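You operate a simulated robot arm through the tools that you are given. There is no shell and no other tool. Be economical: measure what you need, move in short steps, check, and stop when the job is done.

The job below is to be done with a simulated two-armed robot. You get a single attempt, and the scene is never put back.

JOB
Pick up the yellow sign with one hand, pass it to the other hand and put it on the lower board of the grey table. Set down upright: yellow sign.

Only the result counts: the job must be done as asked and must still hold three seconds after the hand-in. Knocking over, shifting, dropping, spilling or breaking anything else fails it.

ROBOT AND FRAMES
Two 7-joint arms with two-finger parallel grippers on one trunk, on a base that drives. Base frame: it is fixed to the floor where the robot stands at the start and does not move with it; the origin is under the middle of the robot, x ahead of it, y to its left, z up. Readings come in m, rad, newtons and seconds.
The left shoulder is at the start at [0.11, 0.169, 1.264], the right one opposite. With the tool pointing down near the work surface each hand reaches from about 0.42 to 0.74 m from the robot's upright axis, wherever it stands, measured 20 degrees to its own side. Places, roughly: lower board of the grey table [-3.6, 0.1, 0.5]. Payload 1.57 kg a hand.
Tool frame (each hand has its own): the origin (TCP) lies between the finger pads and is the grasp point; the fingertips stand 0.03 m ahead of it; z points along the fingers, y is the line along which they close. The gripper opens to 0.08 m. The fingers are 0.017 m wide and 0.012 m thick; the gripper's body (0.04 by 0.082 m) begins 0.08 m behind the TCP.
Orientation is that of the tool frame in the base frame, as [roll, pitch, yaw] about the fixed x, y, z axes, in that order (R = Rz(yaw) Ry(pitch) Rx(roll)). With the fingers straight down and closing along the base's y, the tool's x points along the base's -x, its y along +y and its z along -z.

CONTROLS
- The arms move only by the tool send_rows. It takes "left_steps", "right_steps" or both (then of equal length, played together; a hand with none holds still); each is text: rows parted by semicolons, each of 7 numbers parted by spaces: the shift along the tool's x, y, z in units of 400 mm (1.0 is 400 mm), then the turn, a rotation vector about the tool's x, y, z in units of 120 degrees (1.0 is 120 degrees), then the finger opening in m, from 0 to 0.08. In form: dx dy dz rx ry rz claw; .... A call has 1 to 20 rows; each row is the pose to reach, as a shift and turn from the pose commanded when the call began, along the tool's axes at that moment. A call with a number of a shift or a turn outside -1 to 1 is refused whole. A row lasts 0.2 s, in which the tool goes at most 0.05 m and 0.15 rad; a call with a longer step from one row to the next is refused whole, and so is a gripper value outside its range. Where a pose cannot be reached the arm comes as near as it can. A force on the tool above 40 N (or 10 N above the force at the start of the call, whichever is more), or a blocked arm, ends the call early, and 0.2 s more pass. The fingers move at their own pace (about 0.072 m/s each) and stop on an object; they squeeze with about 40 N. The grip force told is the motor's: it shows also when the fingers shut on nothing. Time passes only in rows, and 0.2 s behind the last, so rows that repeat a pose let the fingers close. The reply holds the time, the measured pose of the TCP, the force on the tool along the base axes, the opening and the grip force, in the units named above and with some noise, with the torque about the TCP (base axes, N m) and any sound that the robot's microphone picked up.
- Cameras (640 x 400 px; columns grow to the right, rows downward): "scene" is now at [0.1606, 0.0105, 1.4521]; the picture's right is [0.15, -0.99, 0.00], its down [-0.70, -0.11, -0.70] and it looks along [0.69, 0.10, -0.71] (base axes); focal length 288 px, centre (320, 200). "left" rides on the left gripper at [0.072, 0.007, -0.122] in its tool frame; the picture's right is [-0.09, 1.00, 0.00], its down [-0.84, -0.08, -0.54] and it looks along [-0.54, -0.05, 0.84] (tool axes); focal length 238 px, centre (320, 200). "right" rides on the right gripper at [0.072, -0.007, -0.122] in its tool frame; the picture's right is [0.09, 1.00, 0.00], its down [-0.84, 0.08, -0.54] and it looks along [-0.54, 0.05, 0.84] (tool axes); focal length 238 px, centre (320, 200). There is no depth. A picture from a camera that has moved, and an enlarged one, comes with that camera's place and axes in the base frame and with its lens.
- get_image(camera): a new picture of that camera. It takes no simulated time.
- slide_trunk(by): slides the trunk up (or, below 0, down) by that many m; the arms and the scene camera ride with it, the base frame stays. It gives what a move gives, with no picture.
- roll_base(legs): drives the robot by 1 to 6 legs, each [ahead, left, turn to the left] in m, m and rad, along the robot's own axes; the way and the turn of a leg run together, so that a leg with both is an arc; at most 1.5 m and 3.142 rad a leg. The arms and the cameras ride along, it lands a little off, and it stops where it bumps. It gives what a move gives.
- head_to(pan, tilt): turns the head with the scene camera to pan (to the left, within 1.501 rad either way) and tilt (down, from -0.506 to 1.204), counted from straight ahead of the robot. It gives what a move gives.
- close_up(camera, box): a new picture of the part [left, top, right, bottom] of that camera's present view, enlarged. It takes no simulated time.
- job_done(): hands the job in; it is judged then, once.

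Work in short steps. Places have to be worked out from the pictures, the camera data and where the tool is seen: move nearer, look again, correct. Check each grasp and each placing, and mend what went wrong. You have 120 turns and 108 pictures in all, those below and enlarged ones among them. Open the grippers and draw the arms clear of the work before you hand the job in, unless the task says otherwise; then end with one line.

The tools are called after "Emit:" as name(argument=value, ...) on one line, values as JSON. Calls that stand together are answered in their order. send_rows: Moves the arms, as the interface text tells. Its arguments: {"type":"object","properties":{"left_steps":{"type":"string"},"right_steps":{"type":"string"}},"required":[]} The other tools are called the same way: slide_trunk (by) slides the trunk up or down; roll_base (legs) drives the base; head_to (pan, tilt) turns the head that bears the scene camera; get_image (camera) takes a picture; close_up (camera, box) takes an enlarged picture of a part of a camera's view; job_done () hands the job in.

At the start:

```text
t: 0.0
left_position: [0.5757, 0.4527, 1.0058]
left_tool_rot: [3.139, -0.001, 3.139]
left_force: [0.9, 0.1, 1.3]
left_wrist_torque: [-0.02, -0.02, 0.02]
left_finger_gap: 0.0802
left_grip_force: 0.0
right_position: [0.7064, -0.0833, 0.9577]
right_tool_rot: [-3.141, -0.001, 3.141]
right_force: [0.6, 1.3, 0.1]
right_wrist_torque: [0.0, 0.01, 0.02]
right_finger_gap: 0.08
right_grip_force: 0.1
trunk travel left (down, up): [-0.578, 0.312]
robot x, y, heading: [-0.0008, -0.0013, -0.002]
head pan, tilt: [0.148, 0.792]
```

scene: 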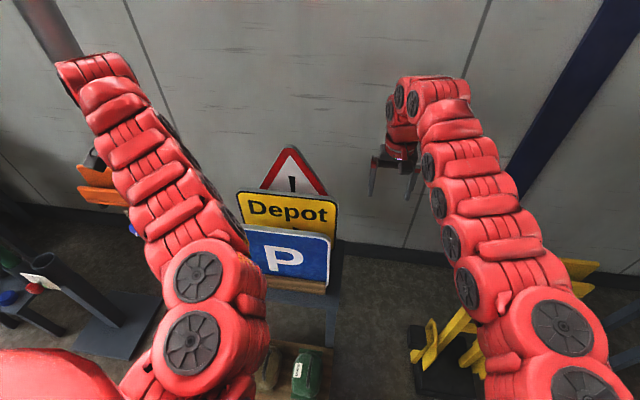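
right: 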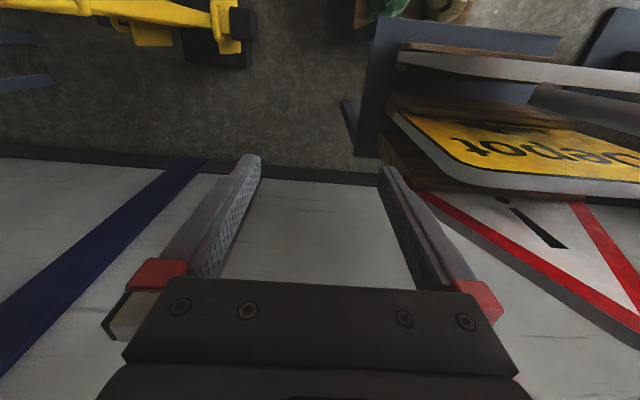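
left: 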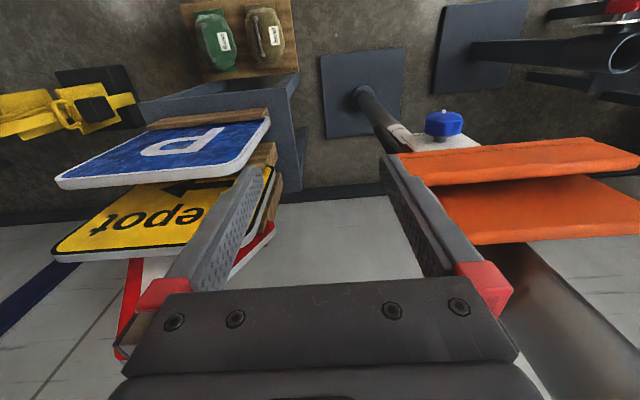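

The signs stand in a rack ahead: blue P nearest, yellow Depot in the middle, triangle behind. I take an enlarged look from the scene and left cameras.

Emit:
close_up(camera="scene", box=[200, 130, 400, 400])

Emit:
close_up(camera="left", box=[40, 80, 320, 360])

Emit:
close_up(camera="right", box=[360, 0, 640, 320])

```text
1.48 times, centred on (300, 265) of scene
camera zoom: at [0.1606, 0.0105, 1.4521], right [0.15, -0.99, 0.0], down [-0.7, -0.11, -0.7], along [0.69, 0.1, -0.71], focal length 427 px, centre (350, 104)
```

zoom: 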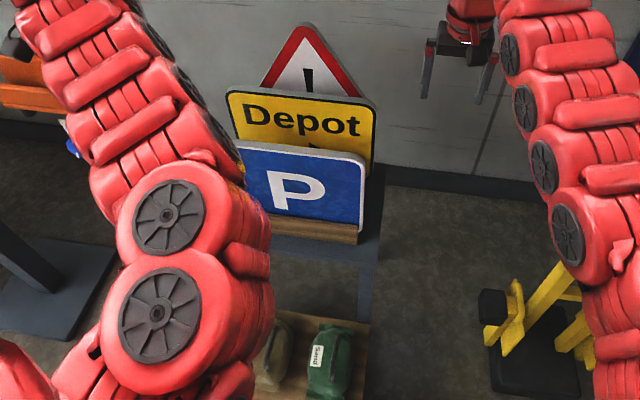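

```text
1.43 times, centred on (180, 220) of left
camera zoom: at [0.5049, 0.4595, 1.1275], right [0.1, 1.0, 0.0], down [0.84, -0.08, 0.54], along [0.54, -0.05, -0.84], focal length 340 px, centre (520, 171)
```

zoom: 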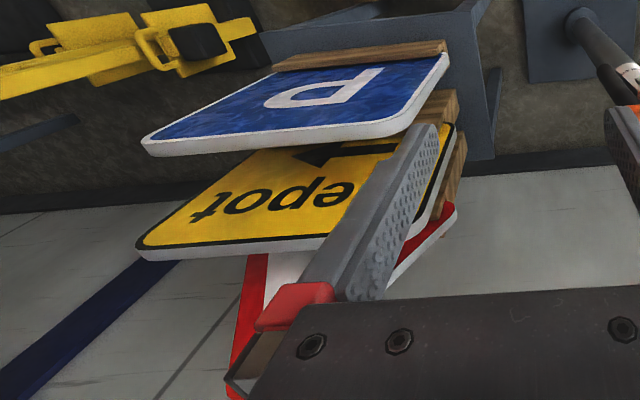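

```text
1.25 times, centred on (500, 160) of right
camera zoom: at [0.6335, -0.0885, 1.08], right [-0.09, 1.0, 0.0], down [0.84, 0.08, 0.54], along [0.54, 0.05, -0.84], focal length 298 px, centre (95, 250)
```

zoom: 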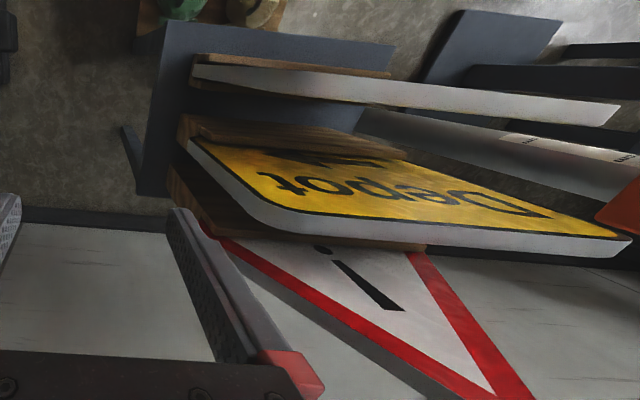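

Triangulating, the yellow sign's top edge is near x 0.72, z 0.88, y 0.04 to 0.33, with blue at x 0.63 and the triangle around x 0.80. I turn the left tool 90° so it closes along x, and draw the right hand back out of the way.

Emit:
send_rows(left_steps="0.004 -0.03 -0.016 0 0 0.068 0.08; 0.008 -0.06 -0.032 0 0 0.136 0.08; 0.012 -0.09 -0.048 0 0 0.204 0.08; 0.016 -0.12 -0.064 0 0 0.272 0.08; 0.02 -0.15 -0.08 0 0 0.34 0.08; 0.024 -0.18 -0.096 0 0 0.408 0.08; 0.028 -0.21 -0.112 0 0 0.476 0.08; 0.032 -0.24 -0.128 0 0 0.544 0.08; 0.036 -0.27 -0.144 0 0 0.612 0.08; 0.04 -0.3 -0.16 0 0 0.68 0.08; 0.04 -0.325 -0.175 0 0 0.75 0.08; 0.04 -0.325 -0.175 0 0 0.75 0.08", right_steps="0.035 -0.04 -0.01 0 0 0 0.08; 0.07 -0.08 -0.02 0 0 0 0.08; 0.105 -0.12 -0.03 0 0 0 0.08; 0.14 -0.16 -0.04 0 0 0 0.08; 0.175 -0.2 -0.05 0 0 0 0.08; 0.21 -0.24 -0.06 0 0 0 0.08; 0.245 -0.28 -0.07 0 0 0 0.08; 0.28 -0.32 -0.08 0 0 0 0.08; 0.315 -0.36 -0.09 0 0 0 0.08; 0.35 -0.4 -0.1 0 0 0 0.08; 0.39 -0.42 -0.1 0 0 0 0.08; 0.39 -0.42 -0.1 0 0 0 0.08")

```text
t: 2.6
left_position: [0.6071, 0.3261, 1.0019]
left_tool_rot: [3.142, -0.002, 1.565]
left_force: [0.5, -0.7, 0.2]
left_wrist_torque: [0.0, -0.03, -0.01]
left_finger_gap: 0.0802
left_grip_force: 0.0
left hand out of reach, approached as far as the arm can: row 2, 3, 4, 5, 6, 7, 8, 9, 10, 11, 12
right_position: [0.6095, -0.2771, 0.9985]
right_tool_rot: [-3.142, 0.0, 3.14]
right_force: [0.2, 0.1, 0.5]
right_wrist_torque: [-0.02, 0.03, 0.04]
right_finger_gap: 0.08
right_grip_force: 0.1
right hand out of reach, approached as far as the arm can: row 6, 7, 8, 9, 10, 11, 12
trunk travel left (down, up): [-0.578, 0.312]
robot x, y, heading: [0.0023, 0.0018, 0.002]
head pan, tilt: [0.148, 0.792]
```

Close-in reach is limited because the trunk is low; I raise the trunk by 0.2 m and look again.

Emit:
slide_trunk(by=0.2)

Emit:
get_image(camera="scene")

Emit:
get_image(camera="left")

```text
t: 4.8
left_position: [0.6069, 0.3263, 1.2025]
left_tool_rot: [-3.141, -0.001, 1.567]
left_force: [-0.2, -0.6, -0.4]
left_wrist_torque: [-0.02, -0.01, 0.01]
left_finger_gap: 0.08
left_grip_force: 0.0
right_position: [0.6109, -0.2764, 1.1974]
right_tool_rot: [3.141, -0.002, -3.14]
right_force: [-0.1, 0.1, -0.7]
right_wrist_torque: [-0.05, 0.0, -0.01]
right_finger_gap: 0.0802
right_grip_force: 0.0
trunk travel left (down, up): [-0.778, 0.112]
robot x, y, heading: [0.0021, -0.0005, -0.001]
head pan, tilt: [0.148, 0.792]
```

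```text
101 pictures are left
camera scene: at [0.1607, 0.0103, 1.652], right [0.15, -0.99, 0.0], down [-0.7, -0.11, -0.7], along [0.69, 0.1, -0.71], focal length 288 px, centre (320, 200)
```

scene: 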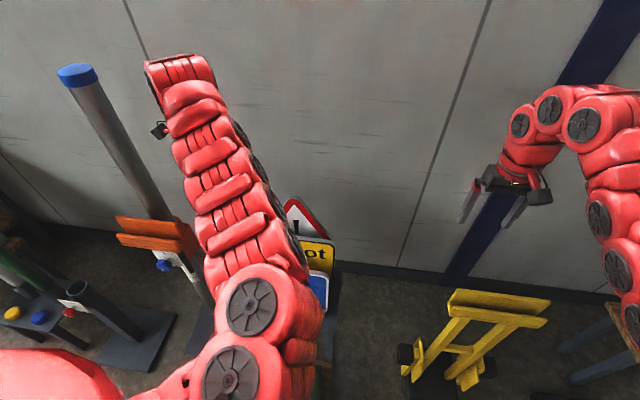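

```text
100 pictures are left
camera left: at [0.6135, 0.3988, 1.3248], right [1.0, -0.09, 0.0], down [-0.08, -0.84, 0.54], along [-0.05, -0.54, -0.84], focal length 238 px, centre (320, 200)
```

left: 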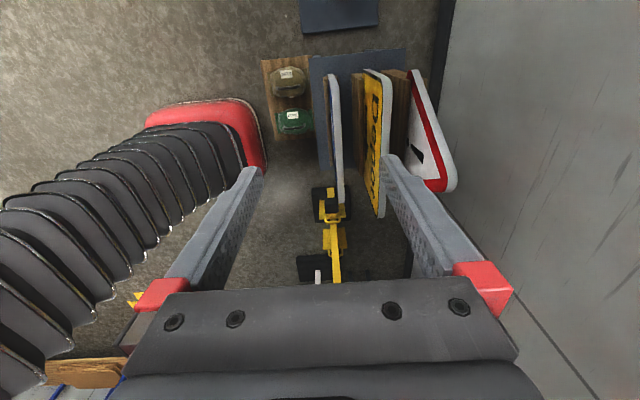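

The view from above clearly shows the gaps between the signs. I drive ahead 0.10 m so the sign is within comfortable reach.

Emit:
roll_base(legs=[[0.1, 0, 0]])

```text
t: 6.0
left_position: [0.6973, 0.3284, 1.1977]
left_tool_rot: [-3.136, -0.002, 1.573]
left_force: [0.9, 1.0, -0.4]
left_wrist_torque: [-0.02, 0.05, 0.04]
left_finger_gap: 0.0799
left_grip_force: 0.0
right_position: [0.7049, -0.2741, 1.1947]
right_tool_rot: [-3.141, -0.004, -3.136]
right_force: [0.6, 0.4, 0.0]
right_wrist_torque: [0.0, 0.07, -0.03]
right_finger_gap: 0.0801
right_grip_force: 0.0
trunk travel left (down, up): [-0.778, 0.112]
robot x, y, heading: [0.0878, 0.0016, 0.007]
head pan, tilt: [0.148, 0.792]
stopped in leg 1: the robot was blocked; the commanded pose is now the measured one
```

It bumped at 0.088 m (probably the stand's foot), so I back off 2 cm and look.

Emit:
roll_base(legs=[[-0.02, 0, 0]])

Emit:
get_image(camera="left")

Emit:
get_image(camera="scene")

```text
t: 6.8
left_position: [0.6732, 0.3273, 1.2005]
left_tool_rot: [-3.139, -0.003, 1.574]
left_force: [0.0, -0.4, 0.1]
left_wrist_torque: [-0.03, 0.06, 0.01]
left_finger_gap: 0.08
left_grip_force: 0.1
right_position: [0.6816, -0.2748, 1.1958]
right_tool_rot: [3.14, -0.003, -3.137]
right_force: [0.8, -0.4, -0.1]
right_wrist_torque: [0.02, 0.03, -0.03]
right_finger_gap: 0.0798
right_grip_force: 0.0
trunk travel left (down, up): [-0.778, 0.112]
robot x, y, heading: [0.066, -0.001, 0.008]
head pan, tilt: [0.148, 0.792]
```

```text
99 pictures are left
camera left: at [0.6808, 0.4003, 1.323], right [1.0, -0.09, 0.0], down [-0.07, -0.84, 0.54], along [-0.05, -0.54, -0.84], focal length 238 px, centre (320, 200)
```

left: 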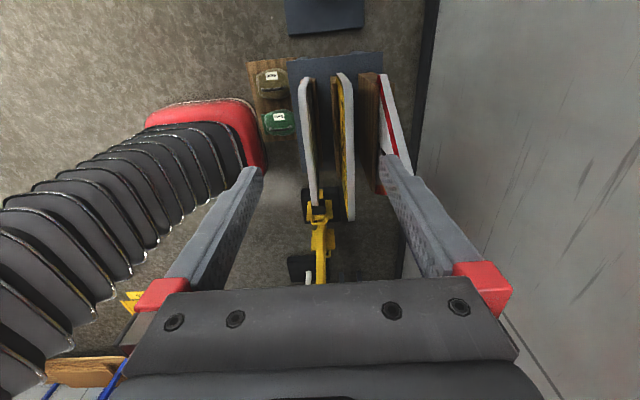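

```text
98 pictures are left
camera scene: at [0.2308, 0.0098, 1.6515], right [0.15, -0.99, 0.0], down [-0.71, -0.11, -0.7], along [0.69, 0.11, -0.71], focal length 288 px, centre (320, 200)
```

scene: 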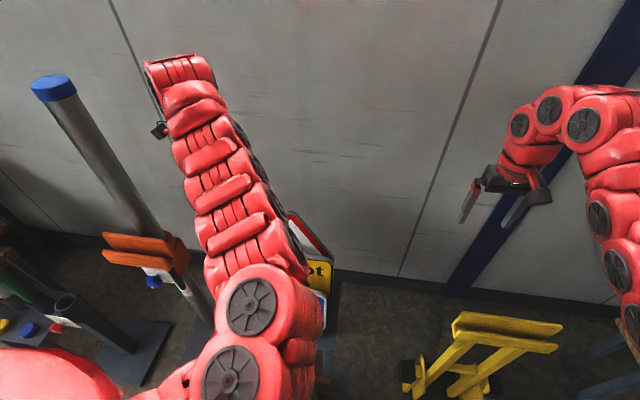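

Zooming on the sign tops to fix the yellow edge's line and check nothing shifted.

Emit:
close_up(camera="left", box=[240, 40, 440, 240])

```text
2.00 times, centred on (340, 140) of left
camera zoom: at [0.6808, 0.4003, 1.323], right [1.0, -0.09, 0.0], down [-0.07, -0.84, 0.54], along [-0.05, -0.54, -0.84], focal length 477 px, centre (280, 320)
```

zoom: 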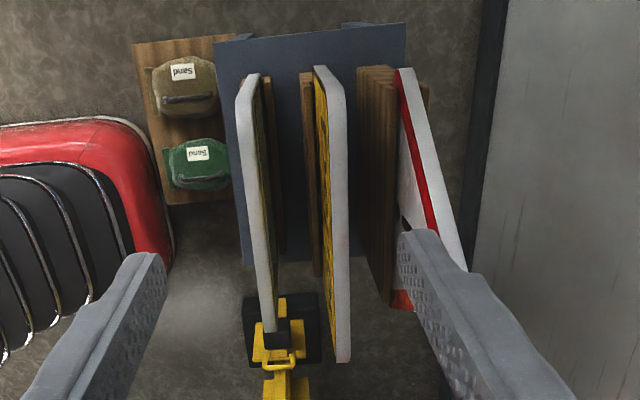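

Yellow edge is at x≈0.718, centred y≈0.195; nothing appears shifted. I bring the left hand above the sign's centre at z≈1.02 with the fingers opened to 0.07.

Emit:
send_rows(left_steps="-0.066 0.022 0 0 0 0 0.07; -0.165 0.056 0 0 0 0 0.07; -0.264 0.09 0.08 0 0 0 0.07; -0.33 0.112 0.17 0 0 0 0.07; -0.33 0.112 0.29 0 0 0 0.07; -0.33 0.112 0.41 0 0 0 0.07; -0.33 0.112 0.45 0 0 0 0.07; -0.33 0.112 0.45 0 0 0 0.07")

Emit:
get_image(camera="left")

```text
refused: row 3 steps farther than a row can; nothing moved
```

```text
96 pictures are left
camera left: at [0.6808, 0.4003, 1.323], right [1.0, -0.09, 0.0], down [-0.07, -0.84, 0.54], along [-0.05, -0.54, -0.84], focal length 238 px, centre (320, 200)
```

left: 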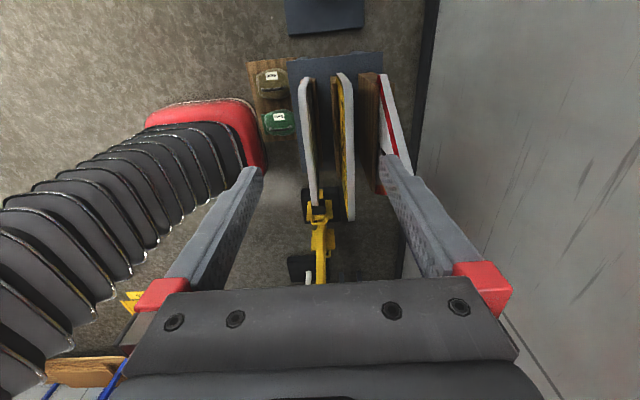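

One step was too long; same motion with smaller steps.

Emit:
send_rows(left_steps="-0.083 0.028 0 0 0 0 0.07; -0.166 0.056 0 0 0 0 0.07; -0.25 0.084 0 0 0 0 0.07; -0.33 0.112 0 0 0 0 0.07; -0.33 0.112 0.11 0 0 0 0.07; -0.33 0.112 0.22 0 0 0 0.07; -0.33 0.112 0.33 0 0 0 0.07; -0.33 0.112 0.42 0 0 0 0.07; -0.33 0.112 0.45 0 0 0 0.07; -0.33 0.112 0.45 0 0 0 0.07")

Emit:
get_image(camera="left")

Emit:
get_image(camera="right")

```text
t: 9.0
left_position: [0.7158, 0.1967, 1.0219]
left_tool_rot: [-3.142, -0.001, 1.572]
left_force: [-0.1, 0.5, 0.0]
left_wrist_torque: [0.0, 0.02, 0.04]
left_finger_gap: 0.07
left_grip_force: 0.1
right_position: [0.679, -0.2751, 1.1977]
right_tool_rot: [-3.141, -0.001, -3.136]
right_force: [-0.7, -0.4, 0.4]
right_wrist_torque: [-0.02, -0.03, 0.0]
right_finger_gap: 0.0802
right_grip_force: 0.1
trunk travel left (down, up): [-0.778, 0.112]
robot x, y, heading: [0.0643, -0.0006, 0.003]
head pan, tilt: [0.148, 0.792]
```

```text
95 pictures are left
camera left: at [0.7226, 0.2693, 1.1442], right [1.0, -0.09, 0.0], down [-0.08, -0.84, 0.54], along [-0.05, -0.54, -0.84], focal length 238 px, centre (320, 200)
```

left: 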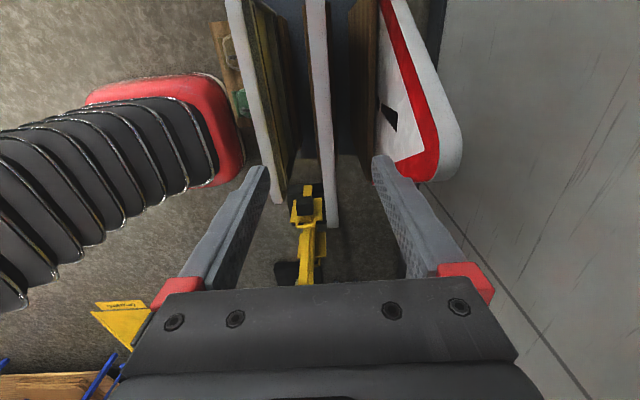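

```text
94 pictures are left
camera right: at [0.6057, -0.281, 1.3195], right [-0.1, 1.0, 0.0], down [0.84, 0.08, 0.54], along [0.54, 0.05, -0.84], focal length 238 px, centre (320, 200)
```

right: 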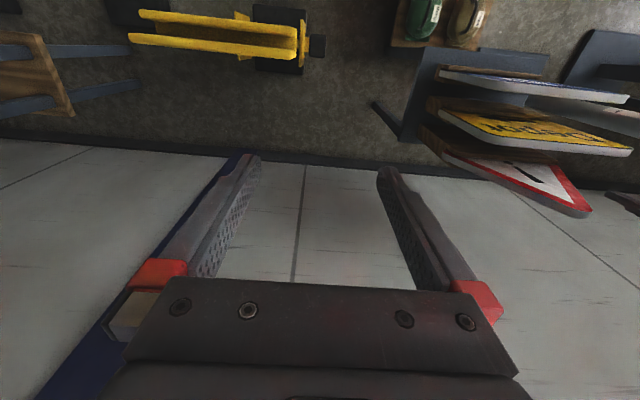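

Top edge at x≈0.722, triangle's face at x≈0.80, so the open fingers clear both neighbours. I descend straight to z≈0.857.

Emit:
send_rows(left_steps="0 0.015 0.1 0 0 0 0.07; 0 0.015 0.2 0 0 0 0.07; 0 0.015 0.28 0 0 0 0.07; 0 0.015 0.34 0 0 0 0.07; 0 0.015 0.38 0 0 0 0.07; 0 0.015 0.41 0 0 0 0.07; 0 0.015 0.41 0 0 0 0.07")

Emit:
get_image(camera="left")

Emit:
get_image(camera="right")

```text
t: 10.6
left_position: [0.7199, 0.197, 0.8572]
left_tool_rot: [-3.141, -0.001, 1.573]
left_force: [-0.3, -0.5, -0.4]
left_wrist_torque: [0.02, 0.04, -0.02]
left_finger_gap: 0.0701
left_grip_force: 0.1
right_position: [0.6786, -0.2749, 1.1982]
right_tool_rot: [3.142, -0.001, -3.137]
right_force: [-0.4, 0.9, 0.0]
right_wrist_torque: [0.0, 0.01, -0.04]
right_finger_gap: 0.0801
right_grip_force: 0.1
trunk travel left (down, up): [-0.778, 0.112]
robot x, y, heading: [0.0656, -0.0022, 0.009]
head pan, tilt: [0.148, 0.792]
```

```text
93 pictures are left
camera left: at [0.7283, 0.2697, 0.9801], right [1.0, -0.09, 0.0], down [-0.08, -0.84, 0.54], along [-0.05, -0.54, -0.84], focal length 238 px, centre (320, 200)
```

left: 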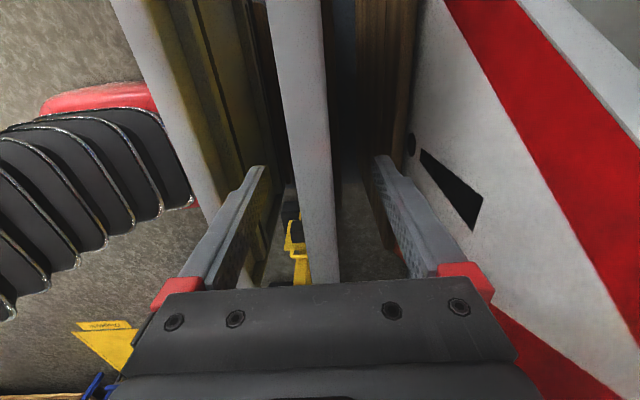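

```text
92 pictures are left
camera right: at [0.6056, -0.281, 1.3196], right [-0.1, 1.0, 0.0], down [0.84, 0.08, 0.54], along [0.54, 0.05, -0.84], focal length 238 px, centre (320, 200)
```

right: 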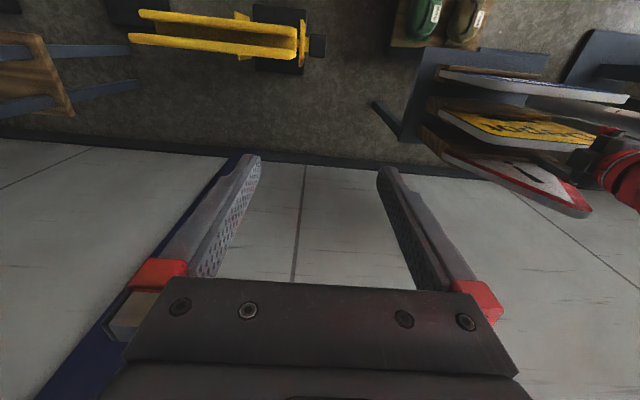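

The sign is nearly centred (about 3 mm off). I nudge and close the fingers.

Emit:
send_rows(left_steps="0 -0.007 0 0 0 0 0.07; 0 -0.007 0 0 0 0 0.03; 0 -0.007 0 0 0 0 0; 0 -0.007 0 0 0 0 0; 0 -0.007 0 0 0 0 0; 0 -0.007 0 0 0 0 0")

```text
t: 12.0
left_position: [0.7204, 0.1968, 0.8561]
left_tool_rot: [-3.141, -0.001, 1.573]
left_force: [3.4, 0.1, 0.7]
left_wrist_torque: [0.1, -0.56, 0.02]
left_finger_gap: 0.0158
left_grip_force: 31.4
right_position: [0.6796, -0.2749, 1.1963]
right_tool_rot: [3.141, 0.0, -3.138]
right_force: [0.3, -0.6, 0.3]
right_wrist_torque: [0.0, 0.0, -0.05]
right_finger_gap: 0.0802
right_grip_force: 0.1
trunk travel left (down, up): [-0.778, 0.112]
robot x, y, heading: [0.0642, -0.0036, 0.003]
head pan, tilt: [0.148, 0.792]
```

Gripped (gap 15.8 mm). I relax the small sideways push and lift slowly by 4 cm.

Emit:
send_rows(left_steps="0 0.008 0 0 0 0 0; 0 0.008 -0.02 0 0 0 0; 0 0.008 -0.04 0 0 0 0; 0 0.008 -0.06 0 0 0 0; 0 0.008 -0.08 0 0 0 0; 0 0.008 -0.1 0 0 0 0; 0 0.008 -0.1 0 0 0 0")

Emit:
get_image(camera="right")

Emit:
get_image(camera="left")

```text
t: 13.6
left_position: [0.7222, 0.1979, 0.8969]
left_tool_rot: [-3.139, -0.002, 1.572]
left_force: [-0.2, -0.2, -7.3]
left_wrist_torque: [0.07, 0.0, -0.02]
left_finger_gap: 0.0155
left_grip_force: 31.3
right_position: [0.6784, -0.2733, 1.1974]
right_tool_rot: [3.141, -0.002, -3.137]
right_force: [0.9, 0.0, 0.3]
right_wrist_torque: [0.0, 0.0, 0.0]
right_finger_gap: 0.08
right_grip_force: 0.0
trunk travel left (down, up): [-0.778, 0.112]
robot x, y, heading: [0.0641, 0.0011, 0.004]
head pan, tilt: [0.148, 0.792]
```

```text
91 pictures are left
camera right: at [0.6066, -0.2807, 1.3192], right [-0.1, 1.0, 0.0], down [0.84, 0.08, 0.54], along [0.54, 0.05, -0.84], focal length 238 px, centre (320, 200)
```

right: 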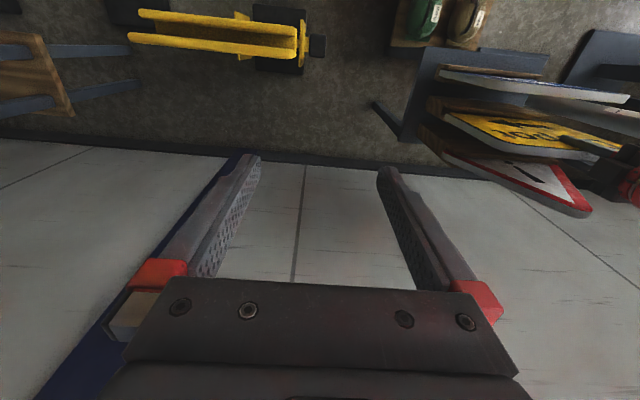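

```text
90 pictures are left
camera left: at [0.7296, 0.2695, 1.0199], right [1.0, -0.09, 0.0], down [-0.07, -0.84, 0.54], along [-0.05, -0.54, -0.84], focal length 238 px, centre (320, 200)
```

left: 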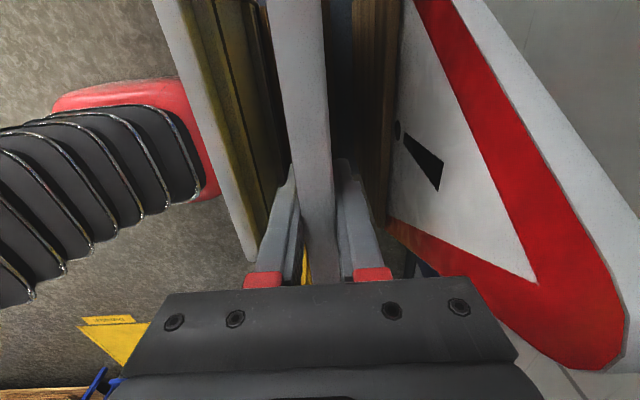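

It hangs freely at about 7.3 N. I lift straight up another 0.22 m so the bottom clears the other signs.

Emit:
send_rows(left_steps="0 0 -0.06 0 0 0 0; 0 0 -0.14 0 0 0 0; 0 0 -0.22 0 0 0 0; 0 0 -0.3 0 0 0 0; 0 0 -0.38 0 0 0 0; 0 0 -0.46 0 0 0 0; 0 0 -0.55 0 0 0 0; 0 0 -0.6 0 0 0 0; 0 0 -0.6 0 0 0 0")

Emit:
get_image(camera="right")

Emit:
get_image(camera="scene")

```text
t: 15.6
left_position: [0.7233, 0.1963, 1.137]
left_tool_rot: [-3.14, -0.002, 1.572]
left_force: [-0.6, 0.8, -6.7]
left_wrist_torque: [0.02, 0.01, 0.0]
left_finger_gap: 0.0156
left_grip_force: 31.3
right_position: [0.6794, -0.2742, 1.1972]
right_tool_rot: [-3.141, 0.001, -3.136]
right_force: [0.4, 0.7, 0.8]
right_wrist_torque: [0.01, 0.0, 0.0]
right_finger_gap: 0.08
right_grip_force: 0.0
trunk travel left (down, up): [-0.778, 0.112]
robot x, y, heading: [0.0642, -0.0035, 0.001]
head pan, tilt: [0.148, 0.792]
```

```text
89 pictures are left
camera right: at [0.6064, -0.2809, 1.3192], right [-0.1, 1.0, 0.0], down [0.84, 0.08, 0.54], along [0.54, 0.05, -0.84], focal length 238 px, centre (320, 200)
```

right: 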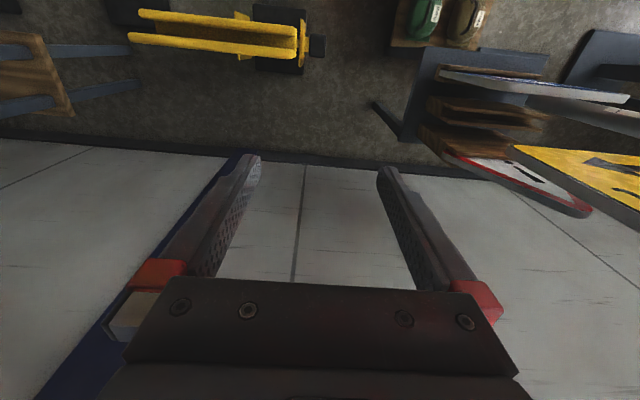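

```text
88 pictures are left
camera scene: at [0.2276, 0.0099, 1.6519], right [0.15, -0.99, 0.0], down [-0.7, -0.11, -0.7], along [0.69, 0.11, -0.71], focal length 288 px, centre (320, 200)
```

scene: 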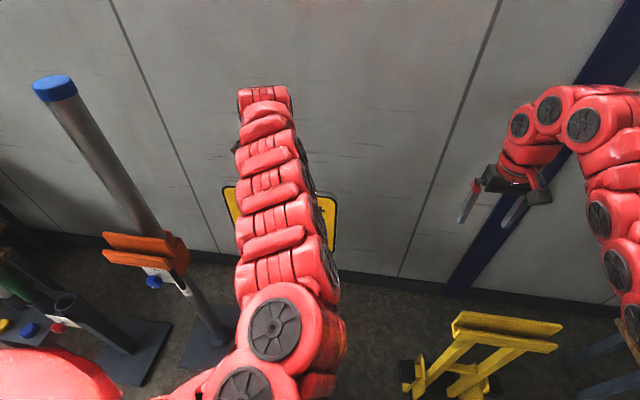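

The sign is free and the neighbours are still in place. I back away 0.5 m and then look to both sides before turning.

Emit:
roll_base(legs=[[-0.5, 0, 0]])

Emit:
get_image(camera="scene")

Emit:
head_to(pan=1.5, tilt=0.35)

Emit:
get_image(camera="scene")

Emit:
head_to(pan=-1.5, tilt=0.35)

Emit:
get_image(camera="scene")

```text
t: 18.5
left_position: [0.2197, 0.1922, 1.1369]
left_tool_rot: [-3.141, -0.002, 1.568]
left_force: [-0.3, 0.2, -6.1]
left_wrist_torque: [0.02, -0.01, -0.01]
left_finger_gap: 0.0156
left_grip_force: 31.0
right_position: [0.1743, -0.2785, 1.1978]
right_tool_rot: [-3.141, -0.002, 3.141]
right_force: [0.0, -0.9, -0.3]
right_wrist_torque: [0.02, -0.01, 0.05]
right_finger_gap: 0.0798
right_grip_force: 0.0
trunk travel left (down, up): [-0.778, 0.112]
robot x, y, heading: [-0.4396, -0.0034, 0.004]
head pan, tilt: [0.148, 0.792]
```

```text
87 pictures are left
camera scene: at [-0.2754, 0.0082, 1.6519], right [0.15, -0.99, 0.0], down [-0.71, -0.11, -0.7], along [0.69, 0.1, -0.71], focal length 288 px, centre (320, 200)
```

scene: 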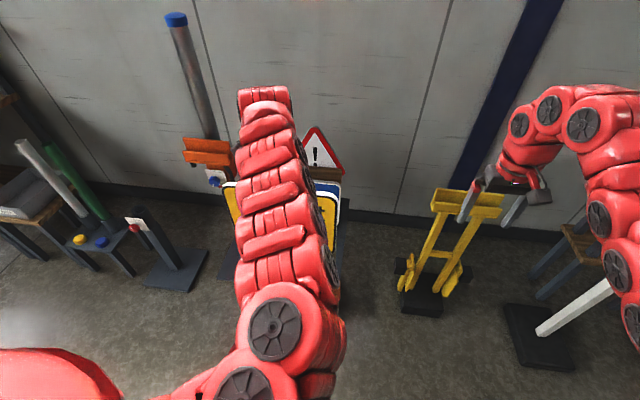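

```text
t: 20.0
left_position: [0.2197, 0.1919, 1.1367]
left_tool_rot: [-3.14, -0.002, 1.568]
left_force: [0.0, 0.0, -6.7]
left_wrist_torque: [0.06, 0.02, 0.01]
left_finger_gap: 0.0156
left_grip_force: 31.0
right_position: [0.1741, -0.2792, 1.1974]
right_tool_rot: [3.141, 0.0, 3.141]
right_force: [-0.3, -0.7, 0.4]
right_wrist_torque: [0.01, -0.02, -0.01]
right_finger_gap: 0.08
right_grip_force: 0.0
trunk travel left (down, up): [-0.778, 0.112]
robot x, y, heading: [-0.4365, -0.0012, -0.003]
head pan, tilt: [1.499, 0.351]
```

```text
86 pictures are left
camera scene: at [-0.3492, 0.0891, 1.6911], right [1.0, -0.07, 0.0], down [-0.03, -0.34, -0.94], along [0.07, 0.94, -0.34], focal length 288 px, centre (320, 200)
```

scene: 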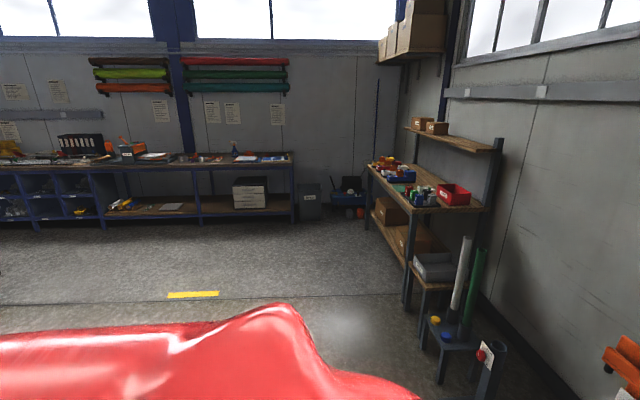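

```text
t: 22.6
left_position: [0.2196, 0.1921, 1.1371]
left_tool_rot: [-3.139, -0.001, 1.568]
left_force: [-0.1, 0.2, -6.4]
left_wrist_torque: [0.05, 0.01, 0.01]
left_finger_gap: 0.0155
left_grip_force: 30.6
right_position: [0.1732, -0.278, 1.1965]
right_tool_rot: [3.14, 0.0, -3.141]
right_force: [-0.1, 0.9, 0.1]
right_wrist_torque: [-0.04, 0.01, -0.02]
right_finger_gap: 0.0798
right_grip_force: 0.0
trunk travel left (down, up): [-0.778, 0.112]
robot x, y, heading: [-0.4373, 0.0007, -0.003]
head pan, tilt: [-1.499, 0.351]
```

```text
85 pictures are left
camera scene: at [-0.3496, -0.0966, 1.6911], right [-1.0, -0.07, 0.0], down [-0.03, 0.34, -0.94], along [0.07, -0.94, -0.34], focal length 288 px, centre (320, 200)
```

scene: 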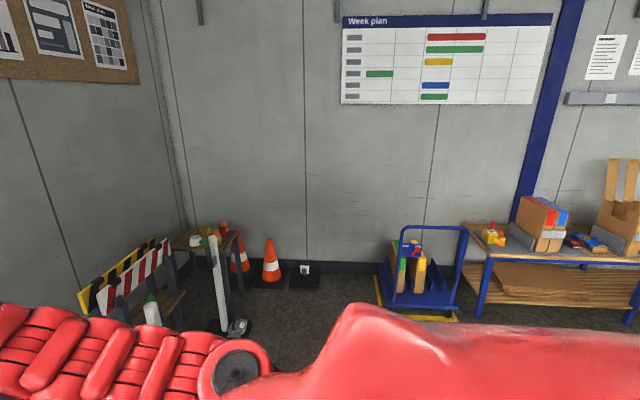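

Both sides are clear within about a metre; I turn left 90° and look on.

Emit:
roll_base(legs=[[0, 0, 1.57]])

Emit:
head_to(pan=1.45, tilt=0.35)

Emit:
get_image(camera="scene")

```text
t: 26.9
left_position: [-0.6424, 0.6515, 1.1385]
left_tool_rot: [-3.139, 0.0, -3.13]
left_force: [-0.2, 0.1, -5.8]
left_wrist_torque: [0.01, 0.03, -0.02]
left_finger_gap: 0.0156
left_grip_force: 31.3
right_position: [-0.1695, 0.6135, 1.1972]
right_tool_rot: [3.141, 0.0, -1.554]
right_force: [-0.5, -0.2, 0.2]
right_wrist_torque: [-0.02, -0.02, 0.01]
right_finger_gap: 0.0799
right_grip_force: 0.2
trunk travel left (down, up): [-0.778, 0.112]
robot x, y, heading: [-0.4372, 0.0, 1.585]
head pan, tilt: [-1.499, 0.351]
```

```text
t: 29.5
left_position: [-0.6427, 0.6521, 1.1366]
left_tool_rot: [-3.14, -0.002, -3.13]
left_force: [0.2, -0.4, -5.6]
left_wrist_torque: [0.04, 0.03, 0.02]
left_finger_gap: 0.0157
left_grip_force: 31.3
right_position: [-0.1702, 0.6133, 1.1976]
right_tool_rot: [3.141, 0.0, -1.554]
right_force: [-0.1, -0.2, 0.6]
right_wrist_torque: [0.01, 0.01, 0.03]
right_finger_gap: 0.08
right_grip_force: 0.0
trunk travel left (down, up): [-0.778, 0.112]
robot x, y, heading: [-0.4391, -0.0036, 1.583]
head pan, tilt: [1.45, 0.351]
```

```text
84 pictures are left
camera scene: at [-0.5315, 0.0872, 1.6911], right [0.11, 0.99, 0.0], down [0.34, -0.04, -0.94], along [-0.93, 0.1, -0.34], focal length 288 px, centre (320, 200)
```

scene: 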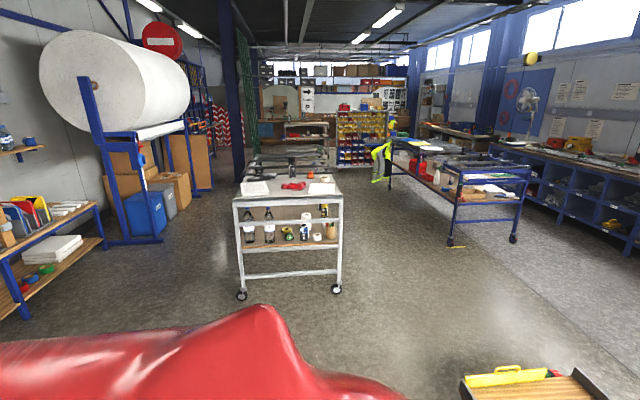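

The grey wheeled table is in view with bottles on its shelf. Zooming in on it.

Emit:
close_up(camera="scene", box=[210, 150, 370, 310])

```text
2.50 times, centred on (290, 230) of scene
camera zoom: at [-0.5315, 0.0872, 1.6911], right [0.11, 0.99, 0.0], down [0.34, -0.04, -0.94], along [-0.93, 0.1, -0.34], focal length 720 px, centre (395, 125)
```

zoom: 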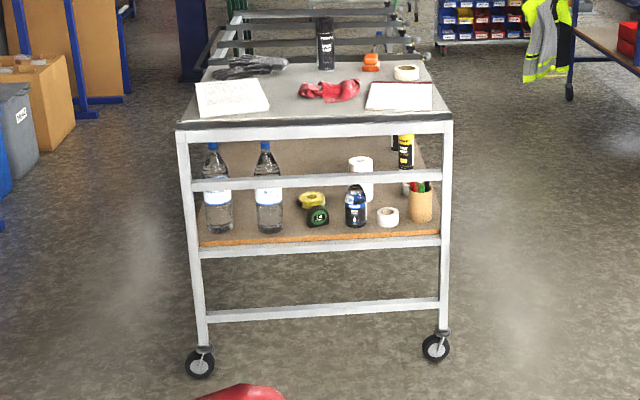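

The lower board (z≈0.5) starts near x≈-2.7, spans y≈-0.33 to 0.46, with bottles at the near end; its long sides may be open. I turn another 90° to face it and look on both sides.

Emit:
roll_base(legs=[[0, 0, 1.557]])

Emit:
head_to(pan=-0.5, tilt=0.5)

Emit:
get_image(camera="scene")

Emit:
get_image(camera="left")

```text
t: 33.6
left_position: [-1.0955, -0.1968, 1.1369]
left_tool_rot: [-3.139, -0.001, -1.574]
left_force: [-0.3, 0.6, -5.8]
left_wrist_torque: [-0.05, 0.01, 0.0]
left_finger_gap: 0.0161
left_grip_force: 31.0
right_position: [-1.0492, 0.2746, 1.1962]
right_tool_rot: [-3.141, -0.001, 0.0]
right_force: [0.0, -0.1, 0.0]
right_wrist_torque: [0.0, -0.02, 0.02]
right_finger_gap: 0.0797
right_grip_force: 0.1
trunk travel left (down, up): [-0.778, 0.112]
robot x, y, heading: [-0.4383, 0.0005, 3.141]
head pan, tilt: [1.45, 0.351]
```

```text
t: 35.5
left_position: [-1.0955, -0.1958, 1.1364]
left_tool_rot: [-3.14, -0.001, -1.574]
left_force: [0.6, 0.4, -6.8]
left_wrist_torque: [-0.01, 0.02, 0.0]
left_finger_gap: 0.0157
left_grip_force: 32.3
right_position: [-1.0498, 0.275, 1.1972]
right_tool_rot: [-3.141, 0.001, 0.0]
right_force: [0.0, -0.1, 0.1]
right_wrist_torque: [0.0, -0.01, -0.02]
right_finger_gap: 0.0801
right_grip_force: 0.0
trunk travel left (down, up): [-0.778, 0.112]
robot x, y, heading: [-0.4384, -0.0037, 3.143]
head pan, tilt: [-0.499, 0.499]
```

```text
82 pictures are left
camera scene: at [-0.5987, 0.0395, 1.6774], right [0.48, 0.88, 0.0], down [0.42, -0.23, -0.88], along [-0.77, 0.42, -0.48], focal length 288 px, centre (320, 200)
```

scene: 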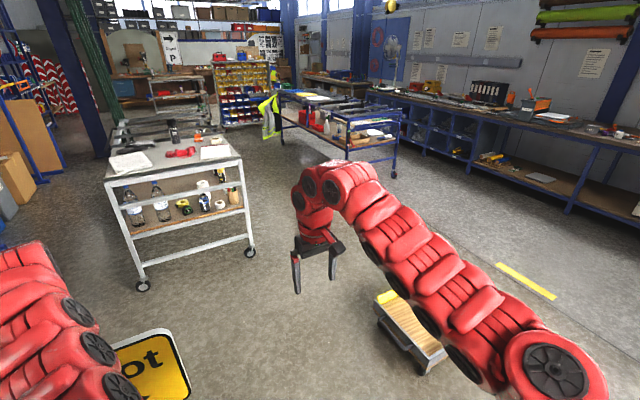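

```text
81 pictures are left
camera left: at [-1.1018, -0.2674, 1.2594], right [-1.0, 0.1, 0.0], down [0.08, 0.84, 0.54], along [0.05, 0.54, -0.84], focal length 238 px, centre (320, 200)
```

left: 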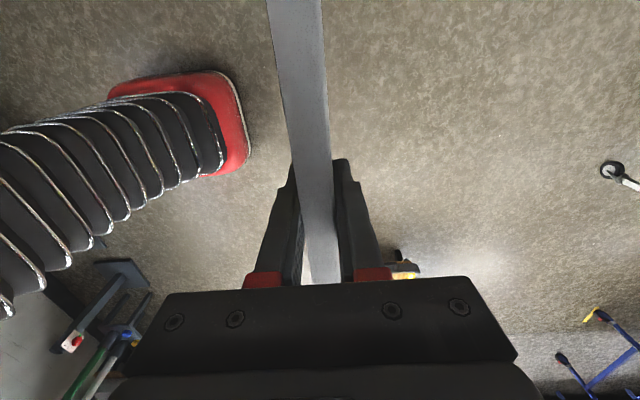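

Zoom on the table.

Emit:
close_up(camera="scene", box=[90, 100, 270, 300])

```text
2.00 times, centred on (180, 200) of scene
camera zoom: at [-0.5987, 0.0395, 1.6774], right [0.48, 0.88, 0.0], down [0.42, -0.23, -0.88], along [-0.77, 0.42, -0.48], focal length 576 px, centre (600, 200)
```

zoom: 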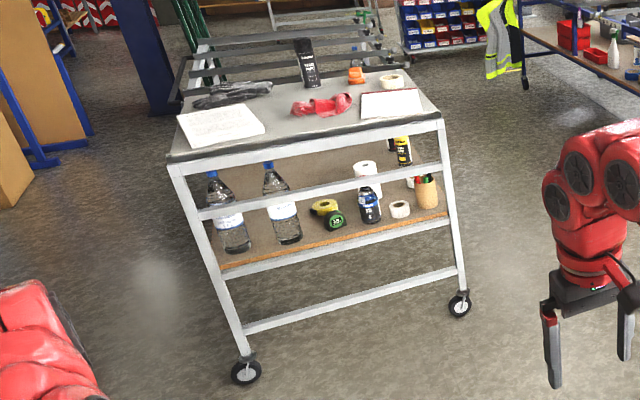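

The table's top spans roughly x -2.7 to -3.45. I drive ahead 0.9 m for a closer view of the shelf and what's behind.

Emit:
roll_base(legs=[[0.9, 0, 0]])

Emit:
head_to(pan=0.0, tilt=0.4)

Emit:
get_image(camera="scene")

```text
t: 40.3
left_position: [-2.0017, -0.1899, 1.1361]
left_tool_rot: [-3.139, -0.003, -1.579]
left_force: [0.1, -0.6, -6.6]
left_wrist_torque: [-0.04, -0.01, 0.0]
left_finger_gap: 0.0156
left_grip_force: 31.2
right_position: [-1.9553, 0.2809, 1.1975]
right_tool_rot: [3.141, -0.001, -0.006]
right_force: [0.2, -0.7, 0.1]
right_wrist_torque: [0.01, 0.02, -0.01]
right_finger_gap: 0.08
right_grip_force: 0.0
trunk travel left (down, up): [-0.778, 0.112]
robot x, y, heading: [-1.342, 0.0032, 3.139]
head pan, tilt: [-0.499, 0.499]
```

```text
t: 41.2
left_position: [-2.0026, -0.1902, 1.1352]
left_tool_rot: [-3.139, -0.002, -1.58]
left_force: [-0.5, -0.6, -7.3]
left_wrist_torque: [-0.02, 0.01, 0.04]
left_finger_gap: 0.0156
left_grip_force: 31.5
right_position: [-1.9549, 0.2791, 1.197]
right_tool_rot: [3.141, -0.001, -0.004]
right_force: [0.1, 1.3, 0.2]
right_wrist_torque: [0.0, 0.04, -0.05]
right_finger_gap: 0.08
right_grip_force: 0.0
trunk travel left (down, up): [-0.778, 0.112]
robot x, y, heading: [-1.3492, -0.0031, 3.133]
head pan, tilt: [0.0, 0.4]
```

```text
79 pictures are left
camera scene: at [-1.5185, -0.0002, 1.6865], right [0.01, 1.0, 0.0], down [0.39, 0.0, -0.92], along [-0.92, 0.01, -0.39], focal length 288 px, centre (320, 200)
```

scene: 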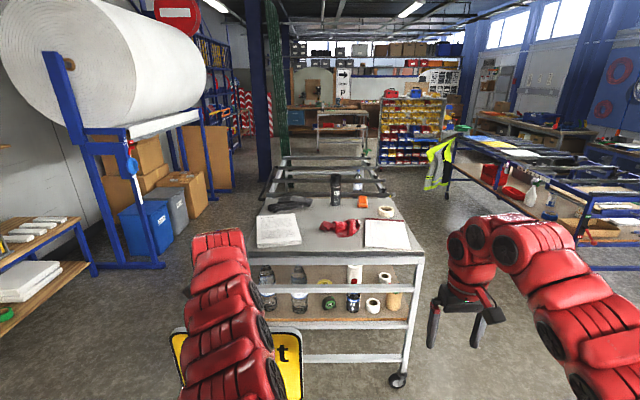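

Zoom on the table and the frame behind it.

Emit:
close_up(camera="scene", box=[240, 100, 440, 225])

Emit:
close_up(camera="scene", box=[240, 190, 440, 380])

```text
3.20 times, centred on (340, 162) of scene
camera zoom: at [-1.5185, -0.0002, 1.6865], right [0.01, 1.0, 0.0], down [0.39, 0.0, -0.92], along [-0.92, 0.01, -0.39], focal length 922 px, centre (256, 320)
```

zoom: 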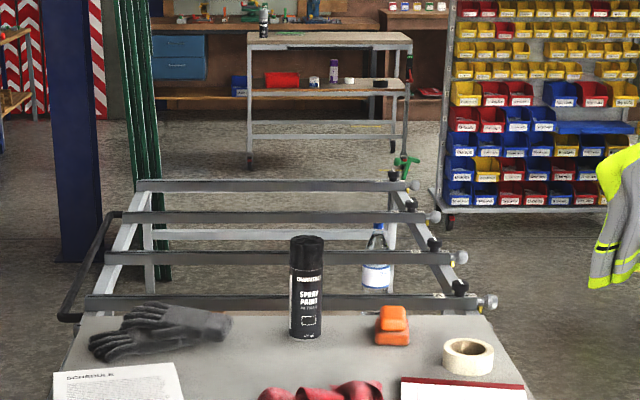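

```text
2.11 times, centred on (340, 285) of scene
camera zoom: at [-1.5185, -0.0002, 1.6865], right [0.01, 1.0, 0.0], down [0.39, 0.0, -0.92], along [-0.92, 0.01, -0.39], focal length 607 px, centre (278, 21)
```

zoom: 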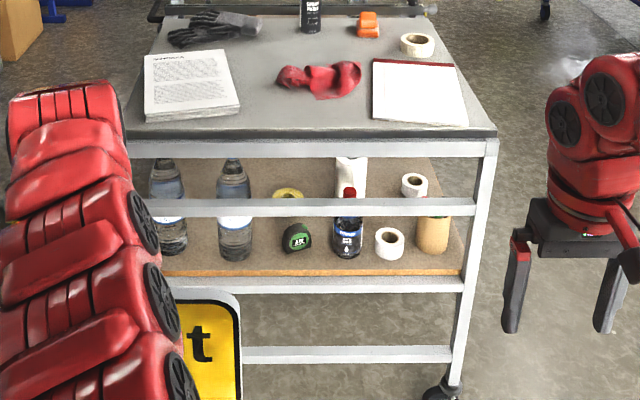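

The frame behind (with bars and a bottle below) seems to belong to the same long table. I check my right side for the low bench before crossing to the +y aisle.

Emit:
head_to(pan=-1.1, tilt=0.6)

Emit:
get_image(camera="scene")

```text
t: 42.6
left_position: [-2.0035, -0.1896, 1.1368]
left_tool_rot: [-3.14, -0.003, -1.58]
left_force: [0.1, -0.3, -6.3]
left_wrist_torque: [-0.01, 0.02, 0.0]
left_finger_gap: 0.0157
left_grip_force: 31.7
right_position: [-1.9551, 0.2798, 1.1967]
right_tool_rot: [-3.141, -0.002, -0.005]
right_force: [-0.3, 0.0, 0.4]
right_wrist_torque: [0.05, 0.01, 0.01]
right_finger_gap: 0.08
right_grip_force: 0.0
trunk travel left (down, up): [-0.778, 0.112]
robot x, y, heading: [-1.3416, 0.0018, 3.139]
head pan, tilt: [-1.1, 0.6]
```

```text
76 pictures are left
camera scene: at [-1.4659, 0.0781, 1.6683], right [0.89, 0.45, 0.0], down [0.25, -0.5, -0.82], along [-0.37, 0.74, -0.57], focal length 288 px, centre (320, 200)
```

scene: 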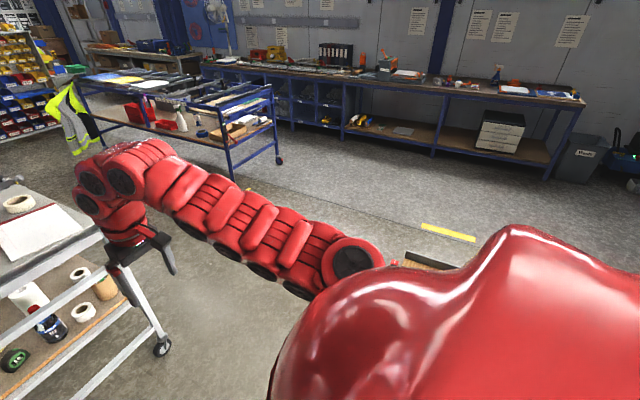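

The bench lies at x > -1.45, so I go ahead 0.45 m and then strafe to the right, into the aisle (y≈1.3).

Emit:
roll_base(legs=[[0.45, 0, 0], [0, -1.3, 0]])

Emit:
head_to(pan=0.45, tilt=0.55)

Emit:
get_image(camera="scene")

```text
t: 48.9
left_position: [-2.4509, 0.5649, 1.136]
left_tool_rot: [-3.136, -0.002, -1.57]
left_force: [-0.4, 0.6, -5.8]
left_wrist_torque: [-0.02, 0.01, 0.01]
left_finger_gap: 0.0159
left_grip_force: 31.4
right_position: [-2.4071, 1.037, 1.1971]
right_tool_rot: [3.14, -0.002, 0.005]
right_force: [-0.1, 0.4, -0.1]
right_wrist_torque: [-0.04, 0.01, 0.0]
right_finger_gap: 0.08
right_grip_force: 0.1
trunk travel left (down, up): [-0.778, 0.112]
robot x, y, heading: [-1.7959, 0.7626, -3.14]
head pan, tilt: [-1.1, 0.6]
stopped in leg 2: the robot was blocked; the commanded pose is now the measured one
```

```text
t: 50.5
left_position: [-2.4515, 0.5633, 1.135]
left_tool_rot: [-3.14, -0.001, -1.568]
left_force: [0.5, -0.7, -6.2]
left_wrist_torque: [-0.01, 0.02, 0.01]
left_finger_gap: 0.0154
left_grip_force: 31.4
right_position: [-2.407, 1.0367, 1.1973]
right_tool_rot: [-3.14, -0.002, 0.004]
right_force: [-0.4, -0.2, -0.7]
right_wrist_torque: [0.0, 0.01, 0.03]
right_finger_gap: 0.08
right_grip_force: 0.1
trunk travel left (down, up): [-0.778, 0.112]
robot x, y, heading: [-1.7967, 0.7626, -3.137]
head pan, tilt: [0.45, 0.55]
```

```text
75 pictures are left
camera scene: at [-1.957, 0.7209, 1.6728], right [-0.44, 0.9, 0.0], down [0.47, 0.23, -0.85], along [-0.77, -0.37, -0.52], focal length 288 px, centre (320, 200)
```

scene: 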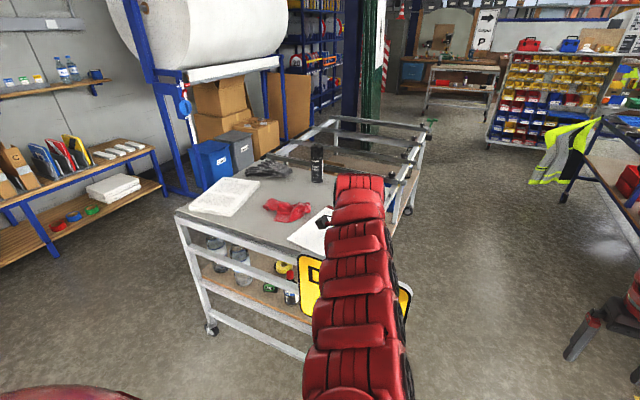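

Bumped the bench corner, so I back off 3 cm to the left, and look down to the right to see it.

Emit:
roll_base(legs=[[0, 0.03, 0]])

Emit:
slide_trunk(by=0.1)

Emit:
head_to(pan=-1.2, tilt=0.9)

Emit:
get_image(camera="scene")

```text
t: 51.4
left_position: [-2.4508, 0.5417, 1.1368]
left_tool_rot: [-3.137, -0.006, -1.57]
left_force: [0.0, 1.0, -5.8]
left_wrist_torque: [-0.05, 0.05, -0.03]
left_finger_gap: 0.0156
left_grip_force: 31.2
right_position: [-2.4079, 1.0129, 1.1955]
right_tool_rot: [3.139, -0.001, 0.003]
right_force: [0.0, 0.3, 0.5]
right_wrist_torque: [-0.04, 0.0, 0.0]
right_finger_gap: 0.0802
right_grip_force: 0.0
trunk travel left (down, up): [-0.778, 0.112]
robot x, y, heading: [-1.7995, 0.7357, -3.142]
head pan, tilt: [0.45, 0.55]
```

```text
t: 52.7
left_position: [-2.4509, 0.5366, 1.2363]
left_tool_rot: [-3.14, -0.003, -1.57]
left_force: [1.0, -0.3, -6.3]
left_wrist_torque: [0.0, 0.05, 0.02]
left_finger_gap: 0.0156
left_grip_force: 31.1
right_position: [-2.408, 1.0079, 1.2976]
right_tool_rot: [-3.142, -0.004, 0.004]
right_force: [-0.1, 0.5, -0.3]
right_wrist_torque: [0.04, -0.01, 0.01]
right_finger_gap: 0.08
right_grip_force: 0.0
trunk travel left (down, up): [-0.878, 0.012]
robot x, y, heading: [-1.799, 0.7342, -3.139]
head pan, tilt: [0.45, 0.55]
```

```text
t: 54.4
left_position: [-2.4513, 0.5358, 1.2358]
left_tool_rot: [-3.139, -0.003, -1.571]
left_force: [0.7, 0.3, -6.6]
left_wrist_torque: [-0.02, 0.01, 0.0]
left_finger_gap: 0.0157
left_grip_force: 31.5
right_position: [-2.408, 1.0073, 1.2972]
right_tool_rot: [-3.141, -0.002, 0.004]
right_force: [-0.1, -0.1, 0.6]
right_wrist_torque: [0.0, 0.02, -0.02]
right_finger_gap: 0.0797
right_grip_force: 0.1
trunk travel left (down, up): [-0.878, 0.012]
robot x, y, heading: [-1.7939, 0.7329, -3.136]
head pan, tilt: [-1.201, 0.901]
```

```text
74 pictures are left
camera scene: at [-1.9037, 0.8015, 1.7436], right [0.93, 0.36, 0.0], down [0.29, -0.73, -0.62], along [-0.23, 0.58, -0.78], focal length 288 px, centre (320, 200)
```

scene: 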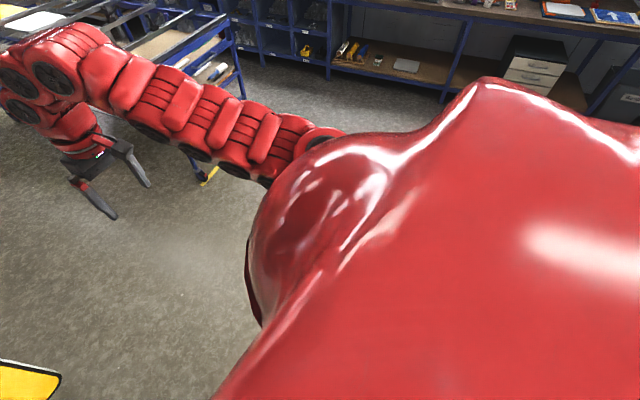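

The bench is hidden behind my shoulder, so I pass ahead of it: 0.25 m forward with the raised sign just over the table's edge, then strafe right 0.6 m.

Emit:
roll_base(legs=[[0.25, 0, 0], [0, -0.6, 0]])

Emit:
head_to(pan=0.6, tilt=0.6)

Emit:
get_image(camera="scene")

```text
t: 59.2
left_position: [-2.7019, 1.1338, 1.2373]
left_tool_rot: [-3.139, -0.002, -1.564]
left_force: [-0.9, 0.6, -6.6]
left_wrist_torque: [-0.01, 0.01, 0.01]
left_finger_gap: 0.0156
left_grip_force: 31.2
right_position: [-2.6619, 1.6038, 1.2967]
right_tool_rot: [-3.139, -0.001, 0.008]
right_force: [0.3, -0.6, -1.1]
right_wrist_torque: [0.02, -0.01, 0.02]
right_finger_gap: 0.0801
right_grip_force: 0.1
trunk travel left (down, up): [-0.878, 0.012]
robot x, y, heading: [-2.0475, 1.3335, -3.133]
head pan, tilt: [-1.201, 0.901]
```

```text
t: 61.0
left_position: [-2.7032, 1.1347, 1.2361]
left_tool_rot: [-3.138, -0.002, -1.564]
left_force: [1.5, -0.5, -7.0]
left_wrist_torque: [-0.01, 0.02, -0.01]
left_finger_gap: 0.0155
left_grip_force: 31.1
right_position: [-2.6625, 1.6067, 1.297]
right_tool_rot: [3.141, -0.002, 0.008]
right_force: [-0.4, 0.0, 0.4]
right_wrist_torque: [-0.04, 0.02, -0.02]
right_finger_gap: 0.0801
right_grip_force: 0.1
trunk travel left (down, up): [-0.878, 0.012]
robot x, y, heading: [-2.0472, 1.3319, -3.137]
head pan, tilt: [0.6, 0.6]
```

```text
73 pictures are left
camera scene: at [-2.2017, 1.2817, 1.7683], right [-0.57, 0.82, 0.0], down [0.46, 0.32, -0.82], along [-0.68, -0.47, -0.57], focal length 288 px, centre (320, 200)
```

scene: 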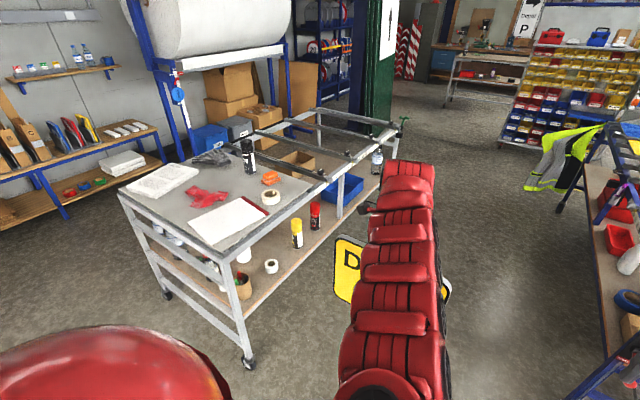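

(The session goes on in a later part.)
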